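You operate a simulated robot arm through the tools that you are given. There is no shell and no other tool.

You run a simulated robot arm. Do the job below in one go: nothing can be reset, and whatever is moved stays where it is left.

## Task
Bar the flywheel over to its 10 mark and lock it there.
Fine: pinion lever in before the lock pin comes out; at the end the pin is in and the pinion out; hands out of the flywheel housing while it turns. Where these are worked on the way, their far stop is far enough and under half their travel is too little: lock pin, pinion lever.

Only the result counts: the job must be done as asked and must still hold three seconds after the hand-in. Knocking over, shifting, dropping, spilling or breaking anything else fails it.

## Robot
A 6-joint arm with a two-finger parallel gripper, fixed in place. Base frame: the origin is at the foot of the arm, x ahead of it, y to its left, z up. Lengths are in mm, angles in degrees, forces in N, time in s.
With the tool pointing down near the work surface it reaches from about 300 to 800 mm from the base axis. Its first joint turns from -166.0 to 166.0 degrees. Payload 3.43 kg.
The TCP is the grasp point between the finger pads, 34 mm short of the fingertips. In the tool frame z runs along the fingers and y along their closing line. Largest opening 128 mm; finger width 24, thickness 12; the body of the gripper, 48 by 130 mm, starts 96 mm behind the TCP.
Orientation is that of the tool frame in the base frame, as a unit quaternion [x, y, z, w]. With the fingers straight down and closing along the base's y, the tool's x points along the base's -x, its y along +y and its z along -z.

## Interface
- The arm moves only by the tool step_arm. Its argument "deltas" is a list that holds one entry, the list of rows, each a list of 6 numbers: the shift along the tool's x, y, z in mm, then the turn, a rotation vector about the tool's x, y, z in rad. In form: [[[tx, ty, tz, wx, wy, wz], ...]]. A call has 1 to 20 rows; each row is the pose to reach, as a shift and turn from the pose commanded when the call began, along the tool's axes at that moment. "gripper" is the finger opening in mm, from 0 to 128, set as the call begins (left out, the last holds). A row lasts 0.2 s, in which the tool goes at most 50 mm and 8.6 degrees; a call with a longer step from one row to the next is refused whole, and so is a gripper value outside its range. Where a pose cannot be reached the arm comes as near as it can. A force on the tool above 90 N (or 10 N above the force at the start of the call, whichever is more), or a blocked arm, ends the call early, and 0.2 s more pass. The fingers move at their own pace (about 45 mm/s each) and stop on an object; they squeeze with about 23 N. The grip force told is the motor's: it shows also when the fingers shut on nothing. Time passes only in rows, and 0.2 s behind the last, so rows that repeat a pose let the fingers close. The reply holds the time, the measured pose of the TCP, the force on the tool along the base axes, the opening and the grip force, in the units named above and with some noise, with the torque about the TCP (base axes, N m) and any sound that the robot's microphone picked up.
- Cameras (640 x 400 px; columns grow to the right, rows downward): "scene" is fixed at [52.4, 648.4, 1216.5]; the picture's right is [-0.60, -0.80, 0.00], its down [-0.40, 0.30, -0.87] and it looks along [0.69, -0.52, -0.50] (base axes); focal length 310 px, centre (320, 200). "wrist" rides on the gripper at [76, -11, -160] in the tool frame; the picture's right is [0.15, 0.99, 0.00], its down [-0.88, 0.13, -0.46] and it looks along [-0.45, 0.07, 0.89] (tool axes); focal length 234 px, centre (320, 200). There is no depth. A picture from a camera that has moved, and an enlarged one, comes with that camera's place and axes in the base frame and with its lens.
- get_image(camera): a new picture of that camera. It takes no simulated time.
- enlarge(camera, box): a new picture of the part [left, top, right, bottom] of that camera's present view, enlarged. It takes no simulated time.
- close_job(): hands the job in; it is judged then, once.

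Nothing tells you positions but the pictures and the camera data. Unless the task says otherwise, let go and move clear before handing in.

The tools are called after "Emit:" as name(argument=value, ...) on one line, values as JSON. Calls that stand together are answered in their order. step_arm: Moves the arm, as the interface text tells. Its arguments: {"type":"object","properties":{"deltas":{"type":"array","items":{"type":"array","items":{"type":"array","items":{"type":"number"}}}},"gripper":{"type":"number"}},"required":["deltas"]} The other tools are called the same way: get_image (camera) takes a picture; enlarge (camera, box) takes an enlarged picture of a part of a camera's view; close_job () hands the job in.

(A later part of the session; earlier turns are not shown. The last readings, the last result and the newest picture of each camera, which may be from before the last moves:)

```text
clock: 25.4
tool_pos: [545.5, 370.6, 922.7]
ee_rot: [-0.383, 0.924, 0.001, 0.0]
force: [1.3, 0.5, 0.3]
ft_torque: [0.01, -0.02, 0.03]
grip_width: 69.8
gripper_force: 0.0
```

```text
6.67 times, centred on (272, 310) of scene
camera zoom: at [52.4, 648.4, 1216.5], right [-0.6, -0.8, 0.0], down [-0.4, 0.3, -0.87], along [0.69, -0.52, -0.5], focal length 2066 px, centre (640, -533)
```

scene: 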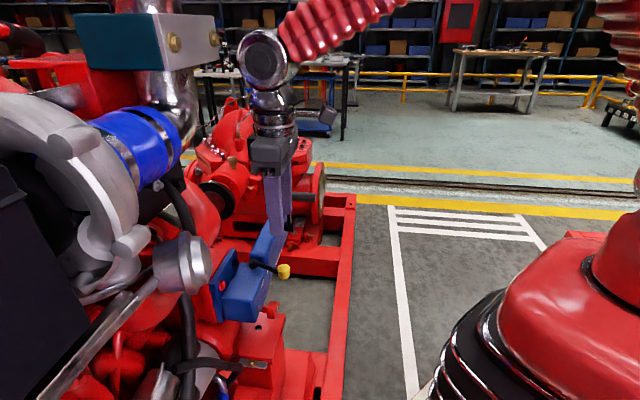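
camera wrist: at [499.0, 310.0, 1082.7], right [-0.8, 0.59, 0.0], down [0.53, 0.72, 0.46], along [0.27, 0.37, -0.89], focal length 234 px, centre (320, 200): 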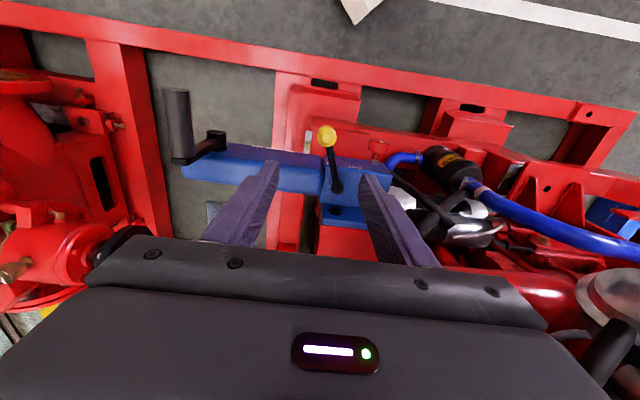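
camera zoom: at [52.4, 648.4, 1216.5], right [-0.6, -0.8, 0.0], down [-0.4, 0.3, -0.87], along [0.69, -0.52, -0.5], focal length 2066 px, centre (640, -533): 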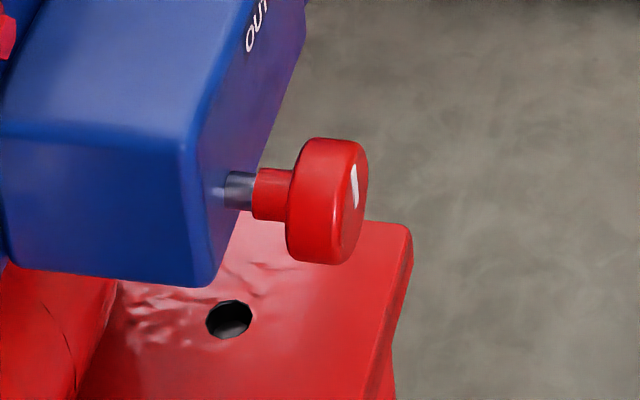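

The pin knob disc is about 40 mm across, centred at (477.5,453.5,681), with its axis along s. I'm moving above it and descending partway.

Emit:
step_arm(deltas=[[[-3.5, 35.6, 0, 0, 0, 0], [-7, 71.1, 0, 0, 0, 0], [-10.4, 106.7, 0, 0, 0, 0], [-10.4, 106.7, 45, 0, 0, 0], [-10.4, 106.7, 90, 0, 0, 0], [-10.4, 106.7, 135, 0, 0, 0]]], gripper=76)

Emit:
get_image(camera="wrist")

Emit:
enlarge(camera="scene", box=[200, 200, 340, 320])

```text
clock: 26.8
tool_pos: [475.0, 454.1, 787.7]
ee_rot: [-0.384, 0.923, 0.002, 0.001]
force: [0.5, 0.1, 0.3]
ft_torque: [-0.08, -0.02, 0.0]
grip_width: 75.7
gripper_force: 0.1
```

```text
taken
camera wrist: at [429.1, 392.5, 948.4], right [-0.8, 0.59, 0.0], down [0.53, 0.71, 0.46], along [0.27, 0.37, -0.89], focal length 234 px, centre (320, 200)
```

wrist: 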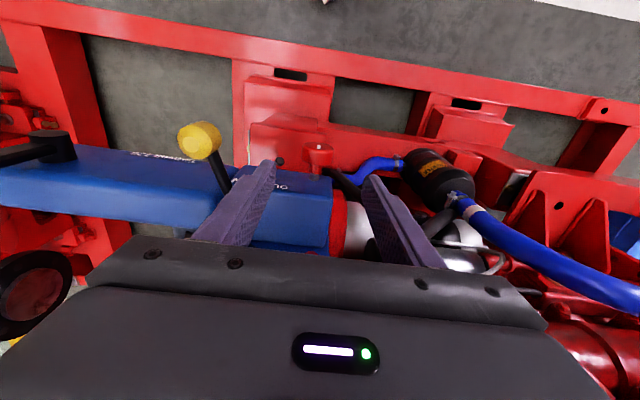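

```text
3.33 times, centred on (270, 260) of scene
camera zoom: at [52.4, 648.4, 1216.5], right [-0.6, -0.8, 0.0], down [-0.4, 0.3, -0.87], along [0.69, -0.52, -0.5], focal length 1033 px, centre (487, 0)
```

zoom: 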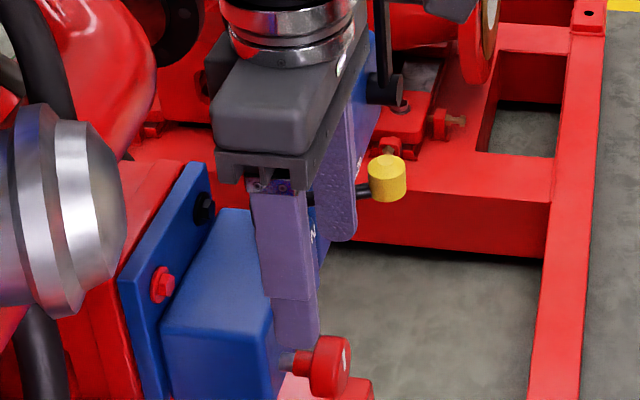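

Emit:
step_arm(deltas=[[[-1, -2, 36, 0, 0, 0], [-1, -2, 72, 0, 0, 0], [-1, -2, 106, 0, 0, 0]]])

Emit:
get_image(camera="wrist")

Emit:
enlarge(camera="scene", box=[220, 240, 340, 340])

```text
clock: 27.6
tool_pos: [478.4, 453.8, 681.8]
ee_rot: [-0.383, 0.924, 0.002, 0.0]
force: [-0.6, 0.1, -0.6]
ft_torque: [-0.04, 0.02, 0.0]
grip_width: 76.0
gripper_force: 0.1
```

```text
taken
camera wrist: at [431.5, 392.7, 842.2], right [-0.8, 0.59, 0.0], down [0.53, 0.71, 0.46], along [0.27, 0.37, -0.89], focal length 234 px, centre (320, 200)
```

wrist: 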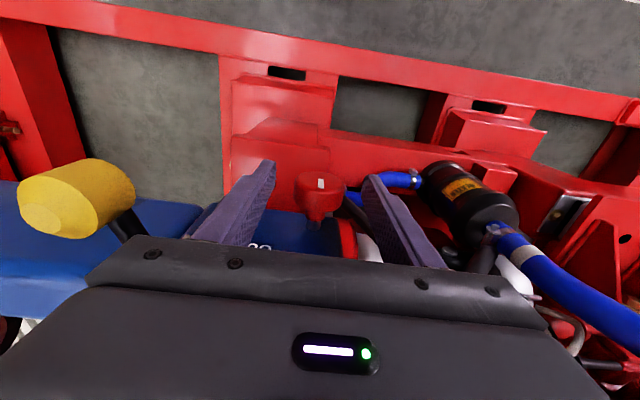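

```text
4.00 times, centred on (280, 290) of scene
camera zoom: at [52.4, 648.4, 1216.5], right [-0.6, -0.8, 0.0], down [-0.4, 0.3, -0.87], along [0.69, -0.52, -0.5], focal length 1240 px, centre (480, -160)
```

zoom: 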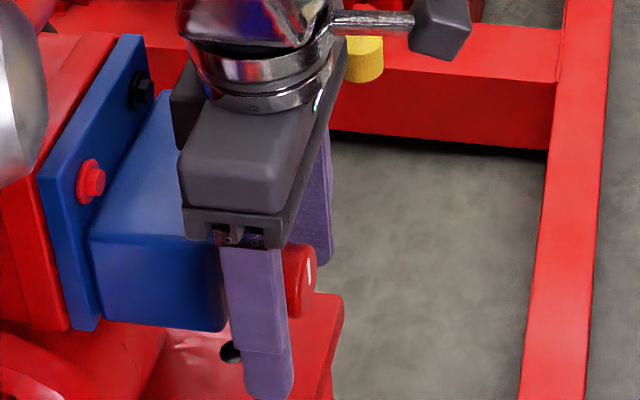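

The knob is between the fingers. I'm shifting a few mm outward and closing on it.

Emit:
step_arm(deltas=[[[4, 0, 0, 0, 0, 0], [4, 0, 0, 0, 0, 0], [4, 0, 0, 0, 0, 0], [4, 0, 0, 0, 0, 0], [4, 0, 0, 0, 0, 0]]], gripper=30)

```text
clock: 28.8
tool_pos: [475.7, 451.1, 683.4]
ee_rot: [-0.384, 0.924, 0.002, 0.001]
force: [8.8, -8.5, 1.4]
ft_torque: [-0.02, -0.05, -0.1]
grip_width: 37.2
gripper_force: 23.7
```

Gripped at 37 mm. Now I pull outward along -s (tool +x) in small steps.

Emit:
step_arm(deltas=[[[3, -1, 0, 0, 0, 0], [6, -1.5, 0, 0, 0, 0], [9, -1.5, 0, 0, 0, 0], [12, -1.5, 0, 0, 0, 0]]])

Emit:
enlarge(camera="scene", box=[220, 240, 340, 340])

Emit:
enlarge(camera="wrist", box=[256, 140, 384, 260])

```text
clock: 29.8
tool_pos: [468.5, 443.1, 682.5]
ee_rot: [-0.383, 0.924, 0.001, 0.001]
force: [1.5, 1.9, 7.8]
ft_torque: [0.52, -0.47, 0.03]
grip_width: 37.0
gripper_force: 23.4
```

```text
4.00 times, centred on (280, 290) of scene
camera zoom: at [52.4, 648.4, 1216.5], right [-0.6, -0.8, 0.0], down [-0.4, 0.3, -0.87], along [0.69, -0.52, -0.5], focal length 1240 px, centre (480, -160)
```

zoom: 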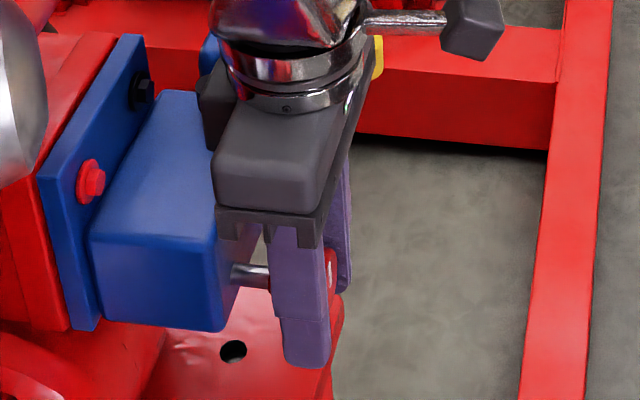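

```text
3.33 times, centred on (320, 200) of wrist
camera zoom: at [421.8, 381.2, 843.0], right [-0.8, 0.59, 0.0], down [0.53, 0.71, 0.46], along [0.27, 0.37, -0.89], focal length 781 px, centre (320, 200)
```

zoom: 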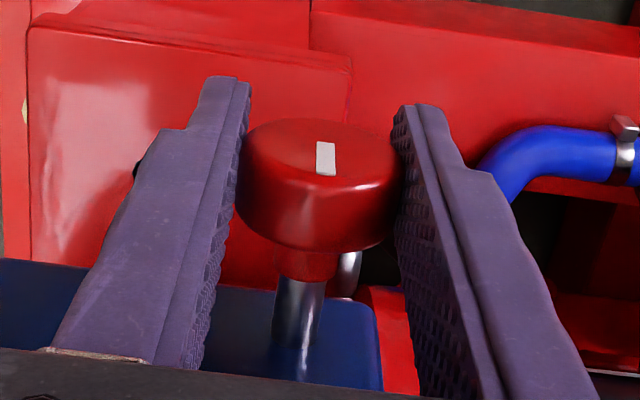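

The pin is coming out, with more shaft visible. Continuing to the far stop.

Emit:
step_arm(deltas=[[[4, 0, 0, 0, 0, 0], [8, 0, 0, 0, 0, 0], [12, 0, 0, 0, 0, 0]]])

Emit:
enlarge(camera="scene", box=[220, 240, 340, 340])

```text
clock: 30.6
tool_pos: [460.4, 434.7, 683.2]
ee_rot: [-0.383, 0.924, 0.001, 0.001]
force: [-4.5, 6.1, 18.3]
ft_torque: [0.23, -0.1, 0.03]
grip_width: 37.2
gripper_force: 23.0
```

```text
4.00 times, centred on (280, 290) of scene
camera zoom: at [52.4, 648.4, 1216.5], right [-0.6, -0.8, 0.0], down [-0.4, 0.3, -0.87], along [0.69, -0.52, -0.5], focal length 1240 px, centre (480, -160)
```

zoom: 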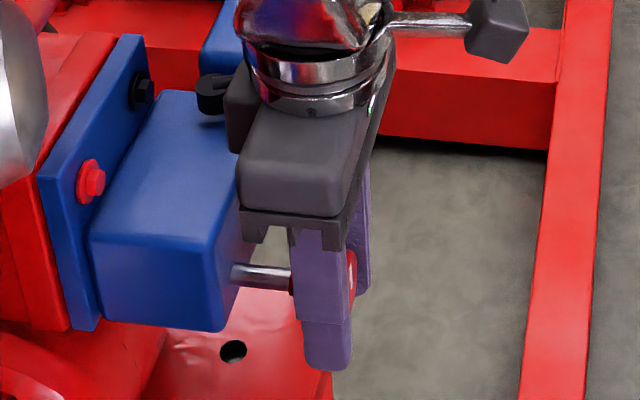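

Emit:
step_arm(deltas=[[[3, 0.5, -1.5, 0, 0, 0], [6, 0.5, -1.5, 0, 0, 0], [9, 0.5, -1.5, 0, 0, 0]]])

Emit:
enlarge(camera="scene", box=[220, 240, 340, 340])

```text
clock: 31.4
tool_pos: [453.3, 426.9, 682.6]
ee_rot: [-0.385, 0.923, 0.001, -0.001]
force: [-3.5, 4.3, 0.2]
ft_torque: [0.5, -0.41, 0.04]
grip_width: 37.2
gripper_force: 23.3
```

```text
4.00 times, centred on (280, 290) of scene
camera zoom: at [52.4, 648.4, 1216.5], right [-0.6, -0.8, 0.0], down [-0.4, 0.3, -0.87], along [0.69, -0.52, -0.5], focal length 1240 px, centre (480, -160)
```

zoom: 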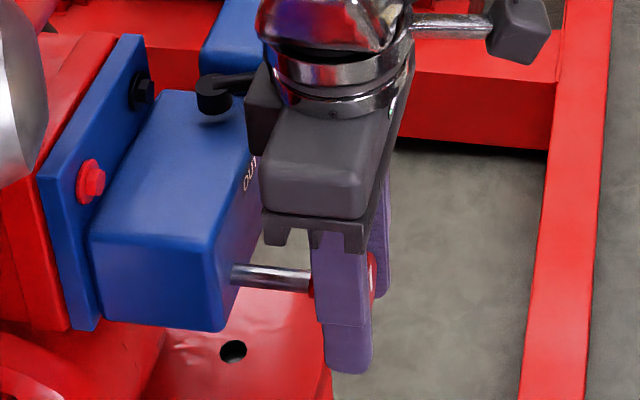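

Emit:
step_arm(deltas=[[[3, 0.5, 0, 0, 0, 0], [6, 0.5, 0, 0, 0, 0], [9, 0.5, 0, 0, 0, 0]]])

Emit:
enlarge(camera="scene", box=[220, 240, 340, 340])

```text
clock: 32.2
tool_pos: [447.2, 423.0, 683.3]
ee_rot: [-0.383, 0.924, 0.002, 0.001]
force: [5.5, 4.8, -0.1]
ft_torque: [-0.09, 0.12, 0.03]
grip_width: 37.2
gripper_force: 22.8
```

```text
4.00 times, centred on (280, 290) of scene
camera zoom: at [52.4, 648.4, 1216.5], right [-0.6, -0.8, 0.0], down [-0.4, 0.3, -0.87], along [0.69, -0.52, -0.5], focal length 1240 px, centre (480, -160)
```

zoom: 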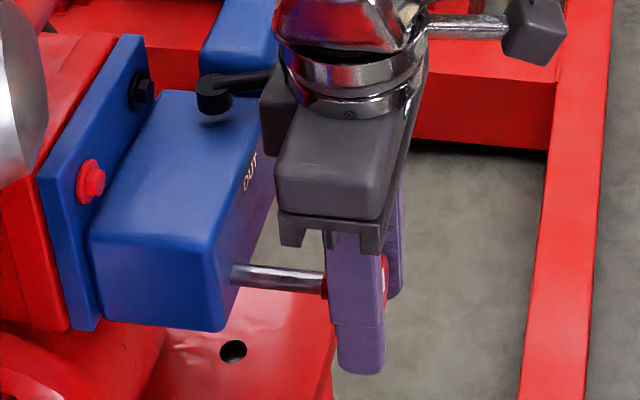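

Emit:
step_arm(deltas=[[[3, 0, 0, 0, 0, 0], [6, 0, 0, 0, 0, 0]]])

Emit:
enlarge(camera="scene", box=[220, 240, 340, 340])

```text
clock: 32.8
tool_pos: [444.8, 419.3, 684.1]
ee_rot: [-0.383, 0.924, 0.003, 0.002]
force: [16.1, 8.9, 4.5]
ft_torque: [0.13, -0.15, -0.03]
grip_width: 37.5
gripper_force: 22.7
```

```text
4.00 times, centred on (280, 290) of scene
camera zoom: at [52.4, 648.4, 1216.5], right [-0.6, -0.8, 0.0], down [-0.4, 0.3, -0.87], along [0.69, -0.52, -0.5], focal length 1240 px, centre (480, -160)
```

zoom: 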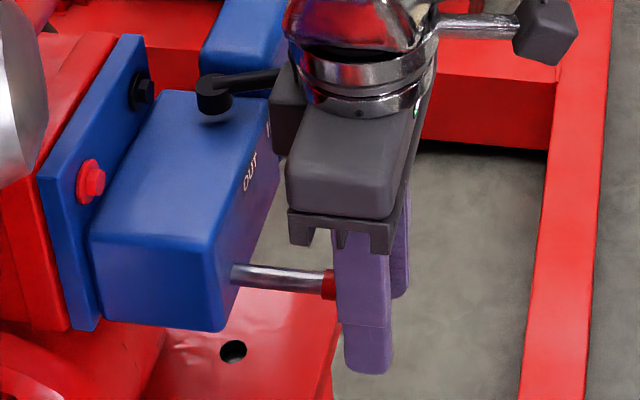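

The force is rising and the fingers are slipping along the knob, so the pin is at its far stop (about 40 mm of travel). I'm releasing and checking that it stays out.

Emit:
step_arm(deltas=[[[0, 0, 0, 0, 0, 0], [0, 0, 0, 0, 0, 0], [0, 0, 0, 0, 0, 0]]], gripper=76)

Emit:
enlarge(camera="wrist", box=[256, 140, 384, 260])

Emit:
enlarge(camera="scene", box=[220, 240, 340, 340])

```text
clock: 33.6
tool_pos: [443.4, 417.5, 682.5]
ee_rot: [-0.384, 0.924, 0.001, -0.001]
force: [-0.6, 0.2, 0.4]
ft_torque: [-0.02, -0.01, -0.01]
grip_width: 76.2
gripper_force: 0.1
```

```text
3.33 times, centred on (320, 200) of wrist
camera zoom: at [396.3, 356.4, 842.9], right [-0.8, 0.59, 0.0], down [0.53, 0.72, 0.46], along [0.27, 0.37, -0.89], focal length 781 px, centre (320, 200)
```

zoom: 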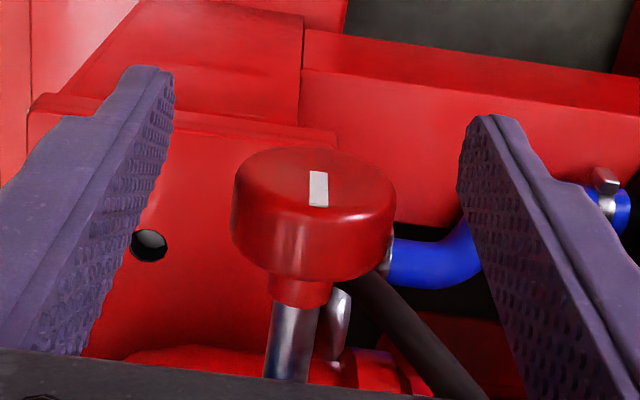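

```text
4.00 times, centred on (280, 290) of scene
camera zoom: at [52.4, 648.4, 1216.5], right [-0.6, -0.8, 0.0], down [-0.4, 0.3, -0.87], along [0.69, -0.52, -0.5], focal length 1240 px, centre (480, -160)
```

zoom: 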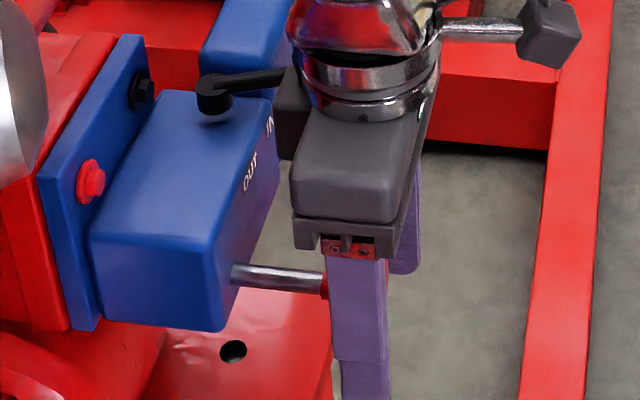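

Emit:
step_arm(deltas=[[[0, 0, -45, 0, 0, 0], [0, 0, -90, 0, 0, 0], [0, 0, -135, 0, 0, 0], [0, 0, -180, 0, 0, 0], [0, 0, -225, 0, 0, 0]]])

Emit:
enlarge(camera="scene", box=[220, 240, 340, 340])

Emit:
get_image(camera="wrist")

```text
clock: 34.8
tool_pos: [445.2, 417.0, 908.1]
ee_rot: [-0.383, 0.924, 0.001, 0.0]
force: [-0.2, -0.1, 0.9]
ft_torque: [-0.01, 0.02, 0.01]
grip_width: 76.0
gripper_force: 0.1
```

```text
4.00 times, centred on (280, 290) of scene
camera zoom: at [52.4, 648.4, 1216.5], right [-0.6, -0.8, 0.0], down [-0.4, 0.3, -0.87], along [0.69, -0.52, -0.5], focal length 1240 px, centre (480, -160)
```

zoom: 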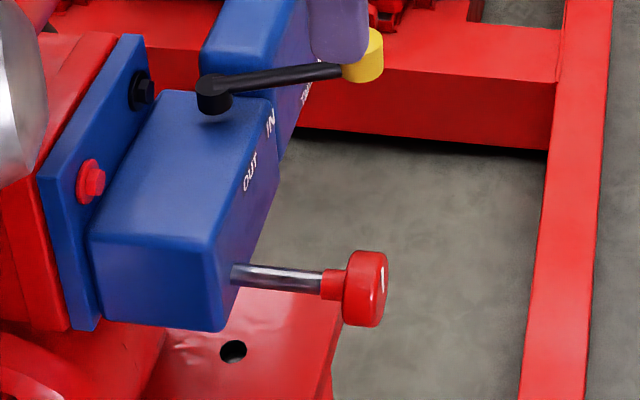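

```text
taken
camera wrist: at [398.7, 356.1, 1068.2], right [-0.8, 0.59, 0.0], down [0.53, 0.72, 0.46], along [0.27, 0.37, -0.89], focal length 234 px, centre (320, 200)
```

wrist: 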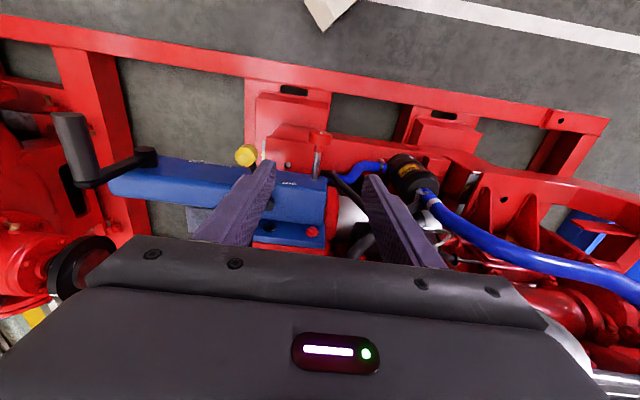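

The pin is out and holding, and the lever is IN. I'm moving above the crank handle.

Emit:
step_arm(deltas=[[[-2.5, -42.5, -15, 0, 0, 0], [-5, -85, -15, 0, 0, 0], [-7.5, -127.5, -15, 0, 0, 0], [-10, -170, -15, 0, 0, 0], [-12.6, -212.5, -15, 0, 0, 0], [-15.1, -255, -15, 0, 0, 0]]])

Emit:
get_image(camera="wrist")

Emit:
enlarge(camera="wrist", box=[240, 80, 400, 200])

```text
clock: 36.2
tool_pos: [633.2, 247.4, 922.1]
ee_rot: [-0.384, 0.923, 0.001, 0.001]
force: [-0.3, 0.5, 0.7]
ft_torque: [-0.02, -0.04, -0.01]
grip_width: 76.1
gripper_force: 0.0
```

```text
taken
camera wrist: at [587.0, 186.5, 1081.2], right [-0.8, 0.59, 0.0], down [0.53, 0.72, 0.46], along [0.27, 0.37, -0.89], focal length 234 px, centre (320, 200)
```

wrist: 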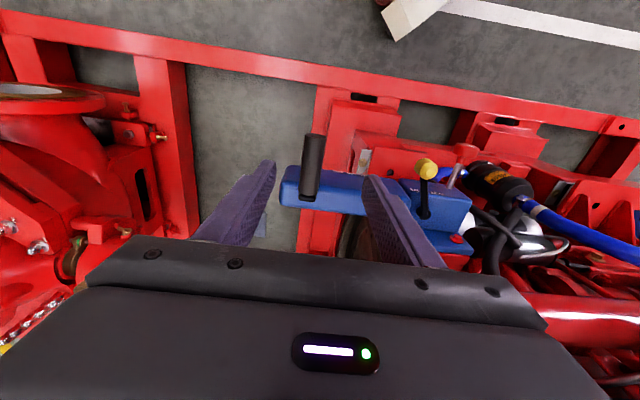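

```text
3.33 times, centred on (320, 140) of wrist
camera zoom: at [587.0, 186.5, 1081.2], right [-0.8, 0.59, 0.0], down [0.53, 0.72, 0.46], along [0.27, 0.37, -0.89], focal length 781 px, centre (320, 400)
```

zoom: 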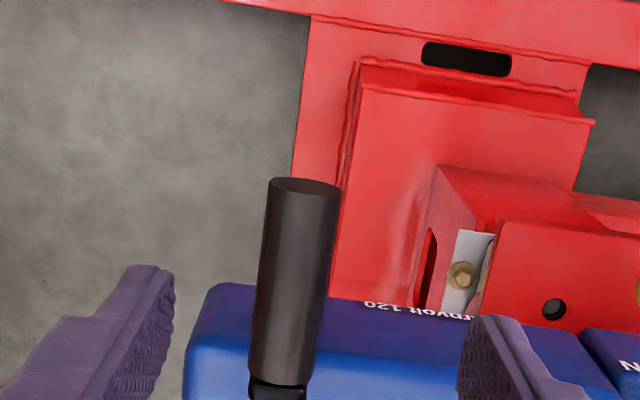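

The handle axis is at e≈280, z≈817. I'm centring on it, descending and gripping near its outer end.

Emit:
step_arm(deltas=[[[0, -6.7, 35, 0, 0, 0], [0, -6.7, 70, 0, 0, 0], [0, -6.7, 105, 0, 0, 0]]])

Emit:
enlarge(camera="wrist", box=[240, 100, 400, 220])

Emit:
enlarge(camera="scene", box=[240, 140, 380, 260])

```text
clock: 37.0
tool_pos: [638.8, 245.1, 817.0]
ee_rot: [-0.384, 0.923, 0.001, 0.0]
force: [0.0, 0.2, 0.7]
ft_torque: [-0.01, -0.02, 0.01]
grip_width: 76.0
gripper_force: 0.0
```

```text
3.33 times, centred on (320, 160) of wrist
camera zoom: at [591.9, 182.9, 976.9], right [-0.8, 0.59, 0.0], down [0.53, 0.72, 0.46], along [0.27, 0.37, -0.89], focal length 781 px, centre (320, 333)
```

zoom: 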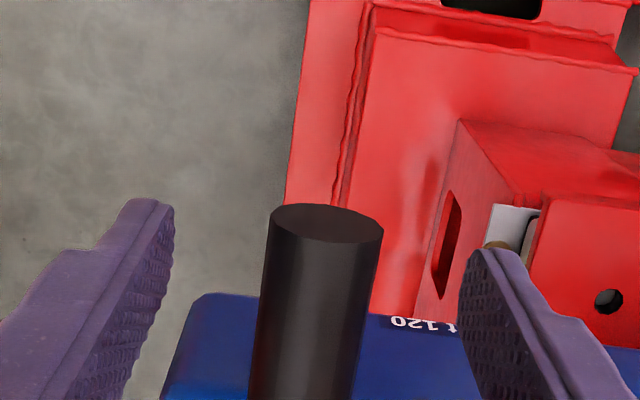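

```text
3.33 times, centred on (310, 200) of scene
camera zoom: at [52.4, 648.4, 1216.5], right [-0.6, -0.8, 0.0], down [-0.4, 0.3, -0.87], along [0.69, -0.52, -0.5], focal length 1033 px, centre (353, 200)
```

zoom: 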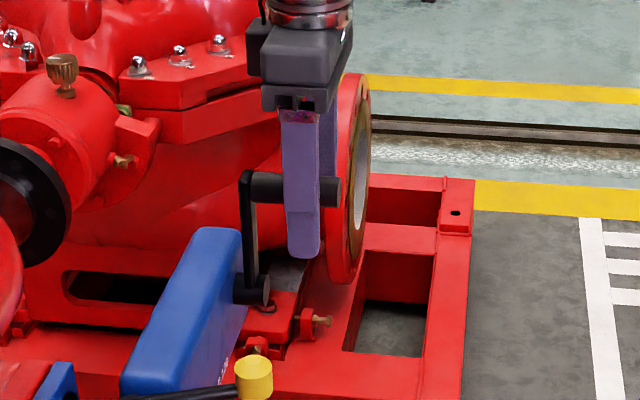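

Emit:
step_arm(deltas=[[[0, 0, 0, 0, 0, 0], [0, 0, 0, 0, 0, 0], [0, 0, 0, 0, 0, 0], [0, 0, 0, 0, 0, 0], [0, 0, 0, 0, 0, 0]]], gripper=20)

```text
clock: 38.2
tool_pos: [638.7, 243.7, 816.4]
ee_rot: [-0.383, 0.924, 0.002, 0.001]
force: [4.4, -5.5, -0.3]
ft_torque: [0.01, -0.27, -0.18]
grip_width: 24.9
gripper_force: 23.1
```

Gripped at 25 mm. First trial: turn about 30° towards +e along the arc and watch the forces.

Emit:
step_arm(deltas=[[[0, -10, 0.7, 0, 0, 0], [0, -20, 2.4, 0, 0, 0], [0, -30, 5, 0, 0, 0], [0, -39.5, 8.9, 0, 0, 0], [0, -48.5, 13.5, 0, 0, 0]]])

Emit:
get_image(camera="scene")

```text
clock: 39.4
tool_pos: [672.0, 208.7, 805.3]
ee_rot: [-0.384, 0.923, 0.002, 0.001]
force: [-8.9, 16.9, 5.8]
ft_torque: [0.08, 0.02, -0.18]
grip_width: 30.4
gripper_force: 9.1
```

```text
taken
```

scene: 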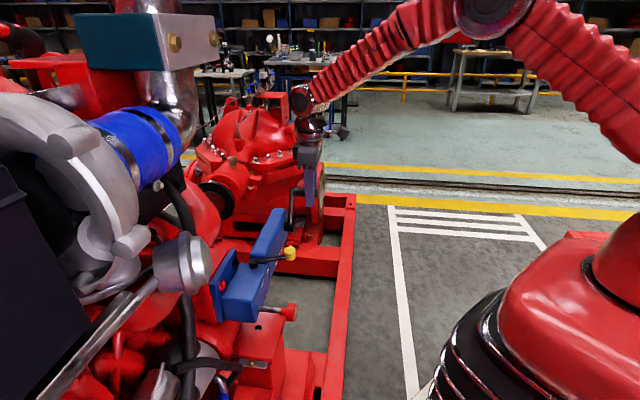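

Resistance is about 18 N and the crank follows. Continuing around the arc, checking that the grip holds as the motion becomes more vertical.

Emit:
step_arm(deltas=[[[0, -8.5, 6, 0, 0, 0], [0, -16, 13, 0, 0, 0], [0, -22.5, 20, 0, 0, 0], [0, -28.5, 28, 0, 0, 0], [0, -34, 36, 0, 0, 0]]])

Emit:
enlarge(camera="scene", box=[240, 140, 380, 260])

Emit:
get_image(camera="wrist")

```text
clock: 40.6
tool_pos: [696.5, 185.8, 768.6]
ee_rot: [-0.385, 0.923, 0.002, -0.001]
force: [-14.8, 14.1, 7.7]
ft_torque: [-0.14, 0.06, -0.05]
grip_width: 31.6
gripper_force: 10.4
```

```text
3.33 times, centred on (310, 200) of scene
camera zoom: at [52.4, 648.4, 1216.5], right [-0.6, -0.8, 0.0], down [-0.4, 0.3, -0.87], along [0.69, -0.52, -0.5], focal length 1033 px, centre (353, 200)
```

zoom: 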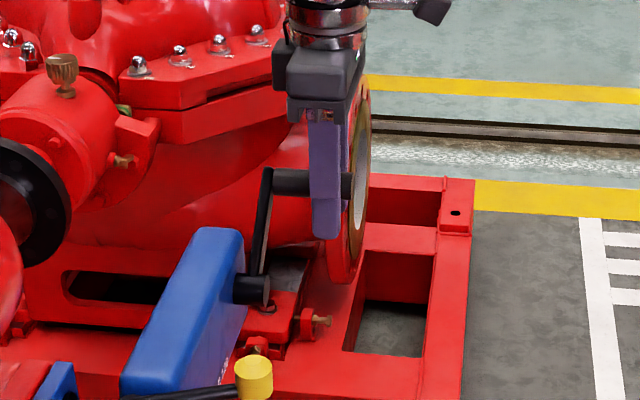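

```text
taken
camera wrist: at [650.5, 124.4, 929.6], right [-0.8, 0.59, 0.0], down [0.53, 0.72, 0.46], along [0.27, 0.37, -0.89], focal length 234 px, centre (320, 200)
```

wrist: 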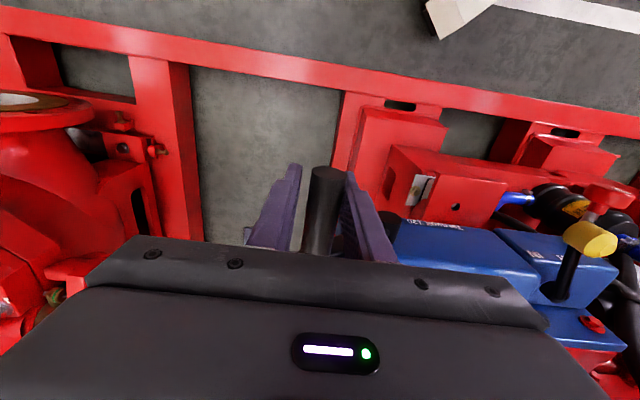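

Emit:
step_arm(deltas=[[[0, -3, 8, 0, 0, 0], [0, -6, 16, 0, 0, 0], [0, -9, 24, 0, 0, 0], [0, -11, 33, 0, 0, 0], [0, -12.5, 41, 0, 0, 0], [0, -13.5, 50, 0, 0, 0]]])

Emit:
enlarge(camera="scene", box=[240, 140, 380, 260])

Emit:
enlarge(camera="wrist", box=[240, 100, 400, 250])

```text
clock: 42.0
tool_pos: [706.3, 177.1, 719.0]
ee_rot: [-0.385, 0.923, 0.001, 0.0]
force: [-17.0, 16.2, 10.2]
ft_torque: [-0.66, -0.44, -0.03]
grip_width: 33.5
gripper_force: 12.0
```

```text
3.33 times, centred on (310, 200) of scene
camera zoom: at [52.4, 648.4, 1216.5], right [-0.6, -0.8, 0.0], down [-0.4, 0.3, -0.87], along [0.69, -0.52, -0.5], focal length 1033 px, centre (353, 200)
```

zoom: 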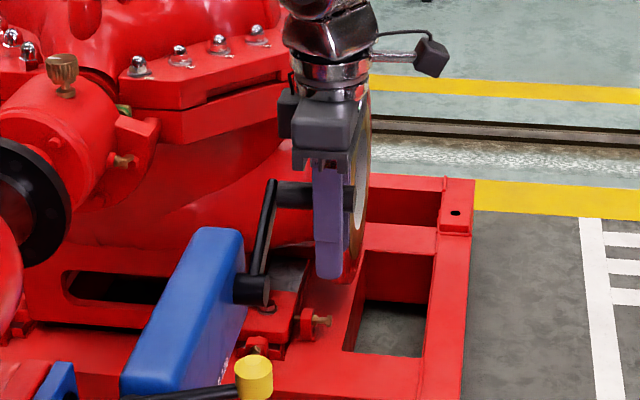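

```text
2.67 times, centred on (320, 175) of wrist
camera zoom: at [659.7, 114.9, 879.0], right [-0.8, 0.59, 0.0], down [0.53, 0.72, 0.46], along [0.27, 0.37, -0.89], focal length 624 px, centre (320, 267)
```

zoom: 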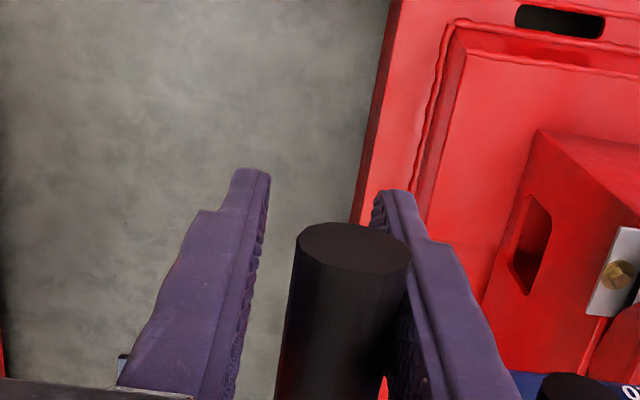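

The fingers slip vertically on the handle, so only about 70° of crank has been applied. I'm letting go and going to look at the flywheel to learn direction and ratio.

Emit:
step_arm(deltas=[[[0, 3, 0, 0, 0, 0], [0, 3, 0, 0, 0, 0], [0, 3, 0, 0, 0, 0], [0, 3, -45, 0, 0, 0], [0, 3, -90, 0, 0, 0], [0, 3, -135, 0, 0, 0], [0, 3, -180, 0, 0, 0], [0, 3, -225, 0, 0, 0]]], gripper=90)

Emit:
enlarge(camera="wrist", box=[240, 60, 440, 220])

```text
clock: 43.8
tool_pos: [705.2, 178.7, 942.5]
ee_rot: [-0.383, 0.924, 0.001, 0.0]
force: [-0.1, -0.3, 0.0]
ft_torque: [-0.02, -0.01, -0.03]
grip_width: 90.0
gripper_force: 0.1
```

```text
2.50 times, centred on (340, 140) of wrist
camera zoom: at [658.3, 118.0, 1102.9], right [-0.8, 0.59, 0.0], down [0.53, 0.71, 0.46], along [0.27, 0.37, -0.89], focal length 585 px, centre (270, 350)
```

zoom: 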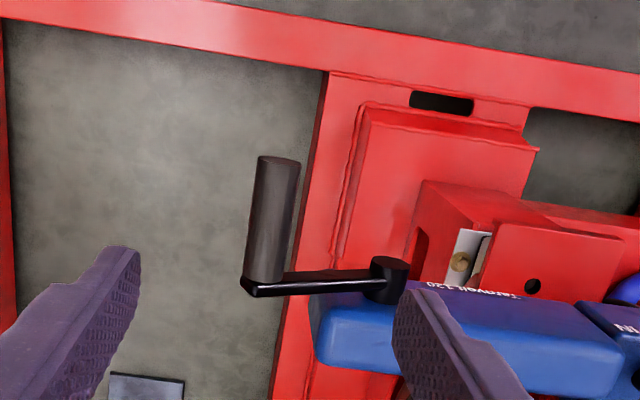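

Emit:
step_arm(deltas=[[[-14.3, -9.7, -9.6, 0, 0, -0.139], [-28.6, -19.5, -19.2, 0, 0, -0.278], [-42.9, -29.2, -28.8, 0, 0, -0.418], [-57.2, -39, -38.4, 0, 0, -0.557], [-71.5, -48.7, -48, 0, 0, -0.696]]], gripper=128)

Emit:
step_arm(deltas=[[[0, 0, 0, 0, -0.145, 0], [0, 0, 0, 0, -0.29, 0], [0, 0, 0, 0, -0.435, 0], [0, 0, 0, 0, -0.58, 0], [0, 0, 0, 0, -0.725, 0], [0, 0, 0, 0, -0.87, 0]]])

Emit:
get_image(camera="wrist")

Emit:
enlarge(camera="wrist", box=[270, 145, 350, 195])

```text
clock: 45.0
tool_pos: [768.8, 188.7, 984.9]
ee_rot: [-0.677, 0.736, 0.001, 0.0]
force: [-0.8, 0.2, 0.1]
ft_torque: [-0.01, -0.02, 0.0]
grip_width: 128.1
gripper_force: 0.1
out of reach, approached as far as the arm can: row 5
```

```text
clock: 46.4
tool_pos: [770.7, 190.0, 985.9]
ee_rot: [-0.612, 0.668, 0.286, 0.312]
force: [-0.2, 0.0, 0.4]
ft_torque: [0.03, 0.01, -0.02]
grip_width: 128.0
gripper_force: 0.0
```

```text
taken
camera wrist: at [765.7, 18.1, 1030.8], right [-0.99, -0.01, -0.11], down [-0.11, 0.23, 0.97], along [0.02, 0.97, -0.23], focal length 234 px, centre (320, 200)
```

wrist: 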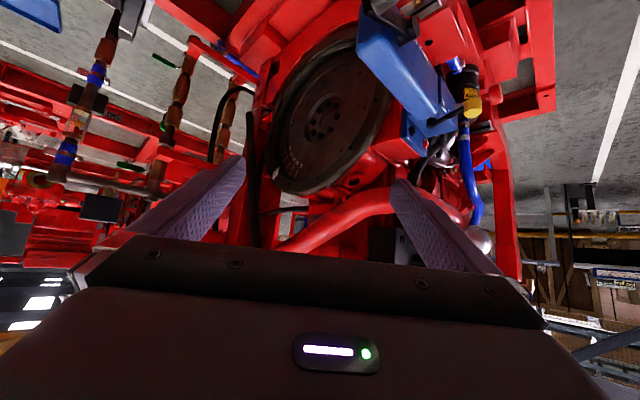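

```text
8.00 times, centred on (310, 170) of wrist
camera zoom: at [765.7, 18.1, 1030.8], right [-0.99, -0.01, -0.11], down [-0.11, 0.23, 0.97], along [0.02, 0.97, -0.23], focal length 1873 px, centre (400, 440)
```

zoom: 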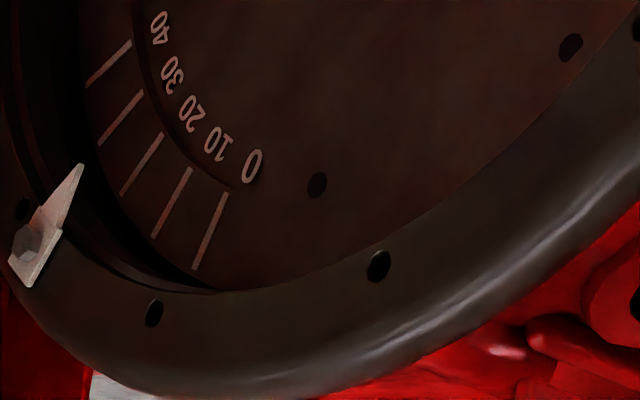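

Re-measuring the marks in this view: the 10 mark has moved from 61.8° to about 53.4°, and the pointer is at 51.9°. The reading is now about 11.4, so the direction is right, the ratio is about 8:1, and about 11° of crank remains. I'll push the handle down with closed fingertips, so I'm returning to pointing down.

Emit:
step_arm(deltas=[[[5.6, 9.1, 3.7, 0, 0.145, 0], [11.3, 18.3, 7.3, 0, 0.29, 0], [16.9, 27.4, 11, 0, 0.435, 0], [22.5, 36.5, 14.7, 0, 0.58, 0], [28.2, 45.7, 18.3, 0, 0.725, 0], [33.8, 54.8, 22, 0, 0.87, 0]]], gripper=0)

Emit:
step_arm(deltas=[[[0, 0, 0, 0, 0, 0.139], [0, 0, 0, 0, 0, 0.278], [0, 0, 0, 0, 0, 0.418], [0, 0, 0, 0, 0, 0.557], [0, 0, 0, 0, 0, 0.696]]])

Emit:
get_image(camera="wrist")

Emit:
enlarge(camera="wrist", box=[240, 60, 440, 220])

```text
clock: 47.8
tool_pos: [716.3, 188.6, 944.5]
ee_rot: [-0.675, 0.738, -0.001, 0.0]
force: [0.1, -0.2, 0.5]
ft_torque: [0.04, -0.01, -0.01]
grip_width: 3.4
gripper_force: 0.0
```

```text
clock: 49.0
tool_pos: [714.9, 188.1, 944.6]
ee_rot: [-0.383, 0.924, 0.002, 0.001]
force: [-0.2, 0.2, -1.1]
ft_torque: [-0.01, -0.01, 0.0]
grip_width: 0.0
gripper_force: 22.7
```

```text
taken
camera wrist: at [668.7, 127.5, 1105.6], right [-0.8, 0.6, 0.0], down [0.53, 0.71, 0.46], along [0.27, 0.37, -0.89], focal length 234 px, centre (320, 200)
```

wrist: 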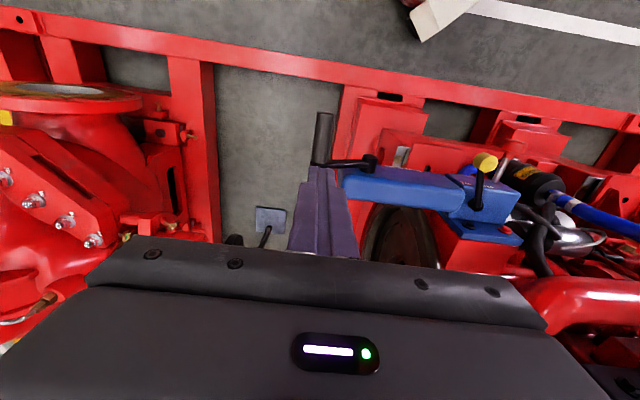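

```text
2.50 times, centred on (340, 140) of wrist
camera zoom: at [668.7, 127.5, 1105.6], right [-0.8, 0.6, 0.0], down [0.53, 0.71, 0.46], along [0.27, 0.37, -0.89], focal length 585 px, centre (270, 350)
```

zoom: 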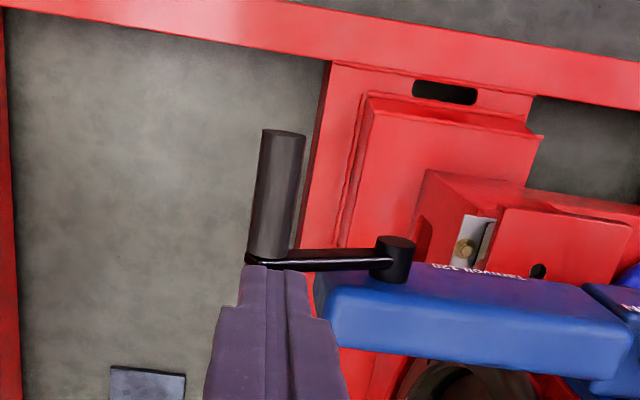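

The closed fingertips line up over the middle of the handle. I'm descending to just above it, then pressing slowly.

Emit:
step_arm(deltas=[[[0, 0, 45, 0, 0, 0], [0, 0, 90, 0, 0, 0], [0, 0, 120, 0, 0, 0], [0, 0, 134, 0, 0, 0], [0, 0, 140, 0, 0, 0]]])

Emit:
step_arm(deltas=[[[0, 0, 3, 0, 0, 0], [0, 0, 6, 0, 0, 0], [0, 0, 9, 0, 0, 0]]])

Emit:
enlarge(camera="scene", box=[240, 140, 380, 260])

```text
clock: 50.2
tool_pos: [716.1, 187.8, 806.0]
ee_rot: [-0.382, 0.924, 0.001, 0.0]
force: [0.4, -1.6, 6.2]
ft_torque: [-0.11, 0.06, 0.06]
grip_width: 0.2
gripper_force: 23.3
```

```text
clock: 51.0
tool_pos: [717.3, 187.7, 799.3]
ee_rot: [-0.384, 0.924, 0.0, 0.004]
force: [12.0, -18.4, 33.0]
ft_torque: [-0.82, -0.02, 0.23]
grip_width: 0.0
gripper_force: 23.1
```

```text
3.33 times, centred on (310, 200) of scene
camera zoom: at [52.4, 648.4, 1216.5], right [-0.6, -0.8, 0.0], down [-0.4, 0.3, -0.87], along [0.69, -0.52, -0.5], focal length 1033 px, centre (353, 200)
```

zoom: 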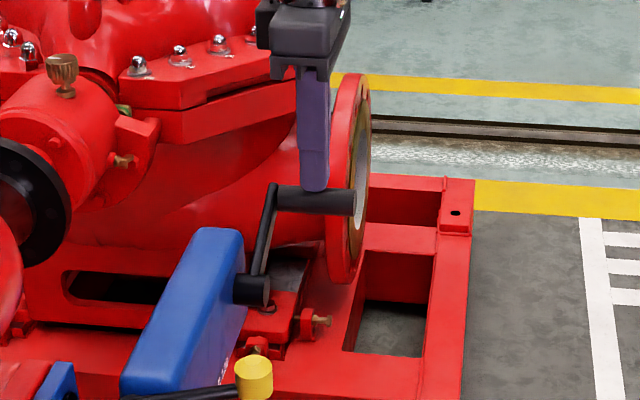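

Contact was at tip z≈772 and slightly off the handle's centre. I'm lifting, shifting about 6 mm inward and pressing again.

Emit:
step_arm(deltas=[[[0, 0, -10, 0, 0, 0], [0, 6, -14, 0, 0, 0], [0, 6, -8, 0, 0, 0], [0, 6, -4, 0, 0, 0]]])

Emit:
step_arm(deltas=[[[0, 0, 3, 0, 0, 0], [0, 0, 6, 0, 0, 0]]])

Emit:
step_arm(deltas=[[[0, 0, 3, 0, 0, 0], [0, 0, 6, 0, 0, 0]]])

```text
clock: 52.0
tool_pos: [710.9, 193.3, 800.8]
ee_rot: [-0.383, 0.924, 0.003, 0.001]
force: [-0.9, -0.8, 3.4]
ft_torque: [-0.07, 0.01, -0.02]
grip_width: 0.0
gripper_force: 23.2
```

```text
clock: 52.6
tool_pos: [710.7, 192.1, 798.5]
ee_rot: [-0.384, 0.924, 0.0, 0.003]
force: [1.4, -14.1, 25.8]
ft_torque: [-0.63, -0.17, -0.04]
grip_width: 0.0
gripper_force: 23.1
```

```text
clock: 53.2
tool_pos: [712.8, 191.4, 791.3]
ee_rot: [-0.384, 0.923, -0.001, 0.004]
force: [19.4, -28.5, 34.8]
ft_torque: [-1.22, -0.75, 0.02]
grip_width: 0.3
gripper_force: 23.3
```

The crank has moved roughly another 9°. I'm lifting off and re-checking the flywheel scale.

Emit:
step_arm(deltas=[[[0, 3, -8, 0, 0, 0], [0, 3, -50, 0, 0, 0], [0, 3, -100, 0, 0, 0], [0, 3, -150, 0, 0, 0], [0, 3, -190, 0, 0, 0]]])

Emit:
enlarge(camera="wrist", box=[240, 60, 440, 220])

Emit:
step_arm(deltas=[[[-8, -6, 0, 0, 0, -0.139], [-16, -12, 0, 0, 0, -0.278], [-24, -18, 0, 0, 0, -0.418], [-32, -24, 0, 0, 0, -0.557], [-40, -30, 0, 0, 0, -0.696]]], gripper=128)

Emit:
step_arm(deltas=[[[0, 0, 0, 0, -0.145, 0], [0, 0, 0, 0, -0.29, 0], [0, 0, 0, 0, -0.435, 0], [0, 0, 0, 0, -0.58, 0], [0, 0, 0, 0, -0.725, 0], [0, 0, 0, 0, -0.87, 0]]])

Emit:
get_image(camera="wrist")

```text
clock: 54.4
tool_pos: [707.7, 194.9, 978.6]
ee_rot: [-0.383, 0.924, 0.001, -0.001]
force: [-0.3, 0.0, -1.2]
ft_torque: [-0.01, 0.04, -0.03]
grip_width: 0.0
gripper_force: 23.4
```

```text
2.50 times, centred on (340, 140) of wrist
camera zoom: at [661.9, 133.2, 1138.7], right [-0.8, 0.59, 0.0], down [0.53, 0.72, 0.46], along [0.27, 0.37, -0.89], focal length 585 px, centre (270, 350)
```

zoom: 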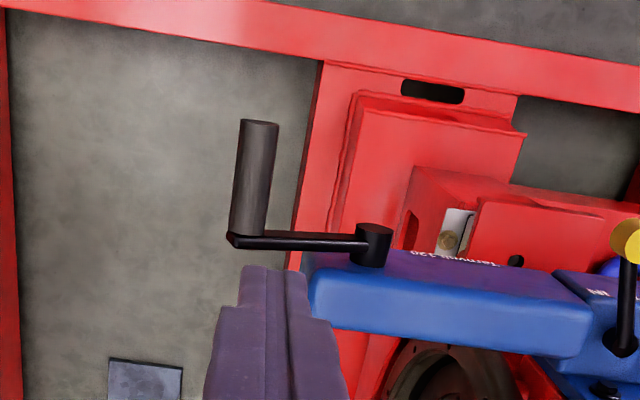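

```text
clock: 55.6
tool_pos: [757.2, 201.2, 978.6]
ee_rot: [-0.677, 0.736, 0.001, 0.0]
force: [0.7, -0.6, 0.5]
ft_torque: [0.02, 0.01, 0.02]
grip_width: 104.5
gripper_force: 0.1
```

```text
clock: 57.0
tool_pos: [757.9, 203.1, 978.2]
ee_rot: [-0.612, 0.667, 0.287, 0.312]
force: [0.3, -0.3, -0.9]
ft_torque: [0.01, 0.01, 0.0]
grip_width: 127.9
gripper_force: 0.1
```

```text
taken
camera wrist: at [753.8, 32.1, 1023.6], right [-0.99, -0.01, -0.11], down [-0.11, 0.23, 0.97], along [0.02, 0.97, -0.22], focal length 234 px, centre (320, 200)
```

wrist: 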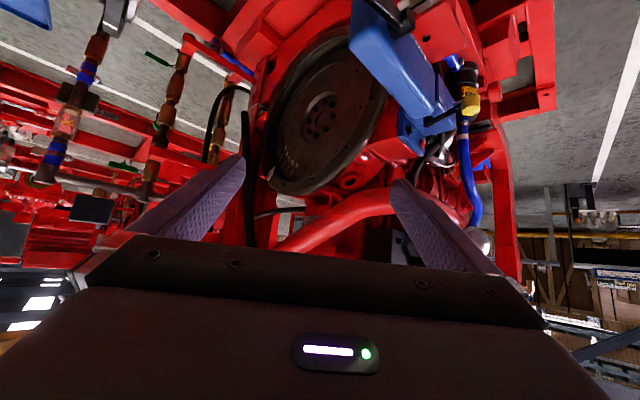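

Emit:
enlarge(camera="wrist", box=[256, 145, 320, 185])

```text
10.00 times, centred on (288, 165) of wrist
camera zoom: at [753.8, 32.1, 1023.6], right [-0.99, -0.01, -0.11], down [-0.11, 0.23, 0.97], along [0.02, 0.97, -0.22], focal length 2342 px, centre (640, 550)
```

zoom: 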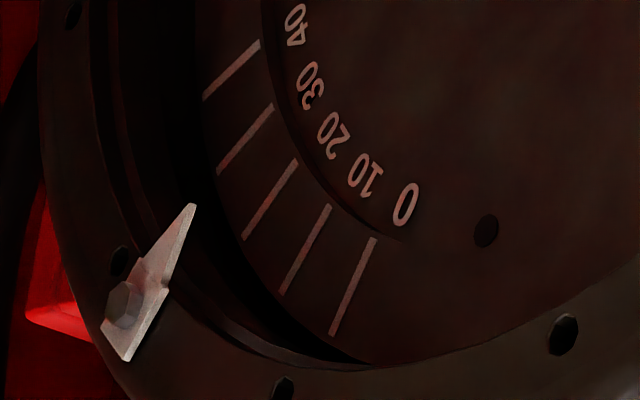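

Using the relative parallax correction (pointer 42 mm proud), the start was exactly 20.0 and the reading is now about 11.3. About 10–11° more of crank is needed, so I'm going back to press further.

Emit:
step_arm(deltas=[[[5, 6, 3, 0, 0.145, 0], [10, 12, 6, 0, 0.29, 0], [15, 18, 9, 0, 0.435, 0], [20, 24, 12, 0, 0.58, 0], [25, 30, 15, 0, 0.725, 0], [30, 36, 18, 0, 0.87, 0]]], gripper=0)

Emit:
step_arm(deltas=[[[0, 0, 0, 0, 0, 0.139], [0, 0, 0, 0, 0, 0.278], [0, 0, 0, 0, 0, 0.418], [0, 0, 0, 0, 0, 0.557], [0, 0, 0, 0, 0, 0.696]]])

Emit:
enlarge(camera="wrist", box=[240, 60, 440, 220])

```text
clock: 58.4
tool_pos: [721.7, 197.9, 945.1]
ee_rot: [-0.675, 0.738, -0.001, 0.0]
force: [0.4, -1.0, 0.7]
ft_torque: [0.03, -0.01, 0.02]
grip_width: 3.4
gripper_force: 0.0
```

```text
clock: 59.6
tool_pos: [723.0, 200.2, 945.4]
ee_rot: [-0.383, 0.924, 0.001, 0.0]
force: [0.5, 0.5, 0.2]
ft_torque: [0.01, 0.05, 0.04]
grip_width: 0.0
gripper_force: 22.9
```

```text
2.50 times, centred on (340, 140) of wrist
camera zoom: at [675.7, 138.7, 1104.6], right [-0.8, 0.6, 0.0], down [0.53, 0.71, 0.46], along [0.27, 0.37, -0.89], focal length 585 px, centre (270, 350)
```

zoom: 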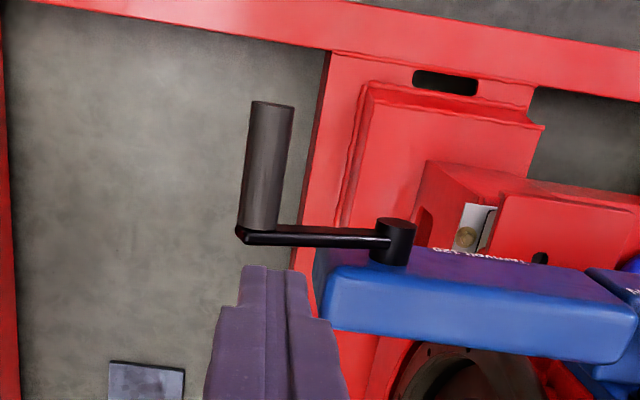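

Emit:
step_arm(deltas=[[[6, -3, 45, 0, 0, 0], [12, -6, 90, 0, 0, 0], [12, -6, 130, 0, 0, 0], [12, -6, 148, 0, 0, 0]]])

Emit:
step_arm(deltas=[[[0, 0, 3, 0, 0, 0], [0, 0, 6, 0, 0, 0], [0, 0, 9, 0, 0, 0]]])

Emit:
step_arm(deltas=[[[0, 0, 3, 0, 0, 0], [0, 0, 6, 0, 0, 0]]])

```text
clock: 60.6
tool_pos: [717.8, 187.1, 793.8]
ee_rot: [-0.383, 0.924, 0.001, 0.001]
force: [-0.2, -0.3, 1.8]
ft_torque: [-0.03, 0.0, 0.04]
grip_width: 0.0
gripper_force: 22.6
```

```text
clock: 61.4
tool_pos: [718.3, 187.6, 790.0]
ee_rot: [-0.384, 0.923, 0.0, 0.003]
force: [4.7, -9.6, 25.3]
ft_torque: [-0.58, 0.08, 0.09]
grip_width: 0.0
gripper_force: 22.8
```

```text
clock: 62.0
tool_pos: [718.2, 187.7, 781.5]
ee_rot: [-0.384, 0.924, 0.0, 0.002]
force: [11.2, -8.2, 23.3]
ft_torque: [-0.5, -0.21, 0.14]
grip_width: 0.0
gripper_force: 22.7
```

Emit:
step_arm(deltas=[[[0, 0, 2.5, 0, 0, 0], [0, 0, 5, 0, 0, 0]]])

```text
clock: 62.6
tool_pos: [717.4, 188.1, 776.0]
ee_rot: [-0.383, 0.924, 0.001, 0.0]
force: [11.5, -4.9, 21.8]
ft_torque: [-0.4, -0.31, 0.05]
grip_width: 0.2
gripper_force: 23.5
```

Pausing here to lift off and re-measure the scale.

Emit:
step_arm(deltas=[[[0, 3, -10, 0, 0, 0], [0, 3, -55, 0, 0, 0], [0, 3, -100, 0, 0, 0], [0, 3, -150, 0, 0, 0], [0, 3, -200, 0, 0, 0]]])

Emit:
step_arm(deltas=[[[-8, -6, 0, 0, 0, -0.139], [-16, -10, 0, 0, 0, -0.278], [-24, -14, 0, 0, 0, -0.418], [-32, -17, 0, 0, 0, -0.557], [-40, -20, 0, 0, 0, -0.696]]], gripper=128)

Emit:
step_arm(deltas=[[[0, 0, 0, 0, -0.145, 0], [0, 0, 0, 0, -0.29, 0], [0, 0, 0, 0, -0.435, 0], [0, 0, 0, 0, -0.58, 0], [0, 0, 0, 0, -0.725, 0], [0, 0, 0, 0, -0.87, 0]]])

Emit:
enlarge(camera="wrist", box=[256, 145, 320, 185])

```text
clock: 63.8
tool_pos: [714.2, 189.3, 976.9]
ee_rot: [-0.383, 0.924, 0.003, 0.0]
force: [0.6, 0.4, -0.6]
ft_torque: [-0.03, 0.02, 0.01]
grip_width: 0.1
gripper_force: 22.6
```

```text
clock: 65.0
tool_pos: [757.5, 204.7, 976.1]
ee_rot: [-0.675, 0.737, 0.001, 0.001]
force: [0.1, 0.7, 0.2]
ft_torque: [0.02, -0.05, -0.01]
grip_width: 104.9
gripper_force: 0.0
```

```text
clock: 66.4
tool_pos: [758.1, 203.0, 975.8]
ee_rot: [-0.612, 0.668, 0.286, 0.312]
force: [-0.4, -0.4, 0.2]
ft_torque: [-0.02, -0.01, -0.05]
grip_width: 127.9
gripper_force: 0.1
```

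```text
10.00 times, centred on (288, 165) of wrist
camera zoom: at [753.4, 32.9, 1021.6], right [-0.99, -0.01, -0.11], down [-0.11, 0.23, 0.97], along [0.02, 0.97, -0.22], focal length 2342 px, centre (640, 550)
```

zoom: 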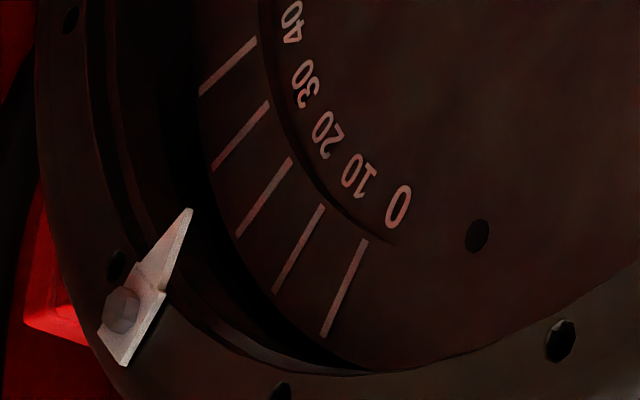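

The reading is now about 10.4 ± 0.3. I'll take a low view from well back, clear of the crank handle, to pin down the parallax.

Emit:
step_arm(deltas=[[[17.5, 6, -20.9, 0, -0.117, 0], [35, 12, -41.9, 0, -0.233, 0], [52.5, 18, -62.8, 0, -0.35, 0], [70, 24, -83.7, 0, -0.467, 0], [87.5, 30, -104.7, 0, -0.583, 0], [105, 35.9, -125.6, 0, -0.7, 0]]])

Emit:
step_arm(deltas=[[[45, 0, 0, 0, 0, 0], [90, 0, 0, 0, 0, 0], [135, 0, 0, 0, 0, 0], [180, 0, 0, 0, 0, 0], [225, 0, 0, 0, 0, 0], [270, 0, 0, 0, 0, 0], [315, 0, 0, 0, 0, 0], [360, 0, 0, 0, 0, 0]]])

Emit:
get_image(camera="wrist")

```text
clock: 67.8
tool_pos: [707.9, 42.0, 977.4]
ee_rot: [-0.477, 0.52, 0.479, 0.522]
force: [-0.3, 0.2, 0.3]
ft_torque: [0.01, 0.02, -0.05]
grip_width: 128.2
gripper_force: 0.1
```

```text
clock: 69.6
tool_pos: [706.5, 43.9, 615.6]
ee_rot: [-0.477, 0.521, 0.478, 0.521]
force: [0.5, -0.3, 1.5]
ft_torque: [-0.14, -0.04, 0.05]
grip_width: 128.1
gripper_force: 0.1
```

```text
taken
camera wrist: at [702.1, -115.5, 540.1], right [-0.99, 0.09, -0.15], down [-0.17, -0.44, 0.88], along [0.01, 0.89, 0.45], focal length 234 px, centre (320, 200)
```

wrist: 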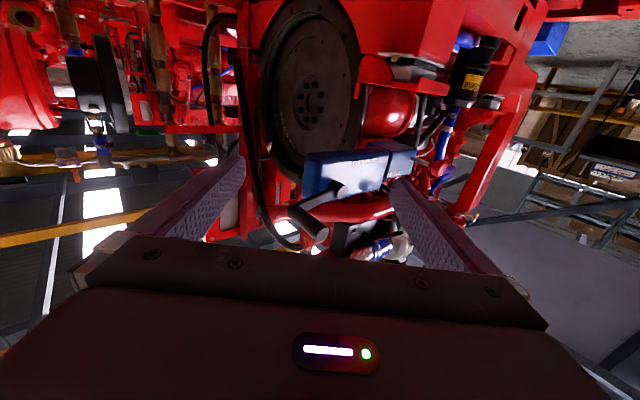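

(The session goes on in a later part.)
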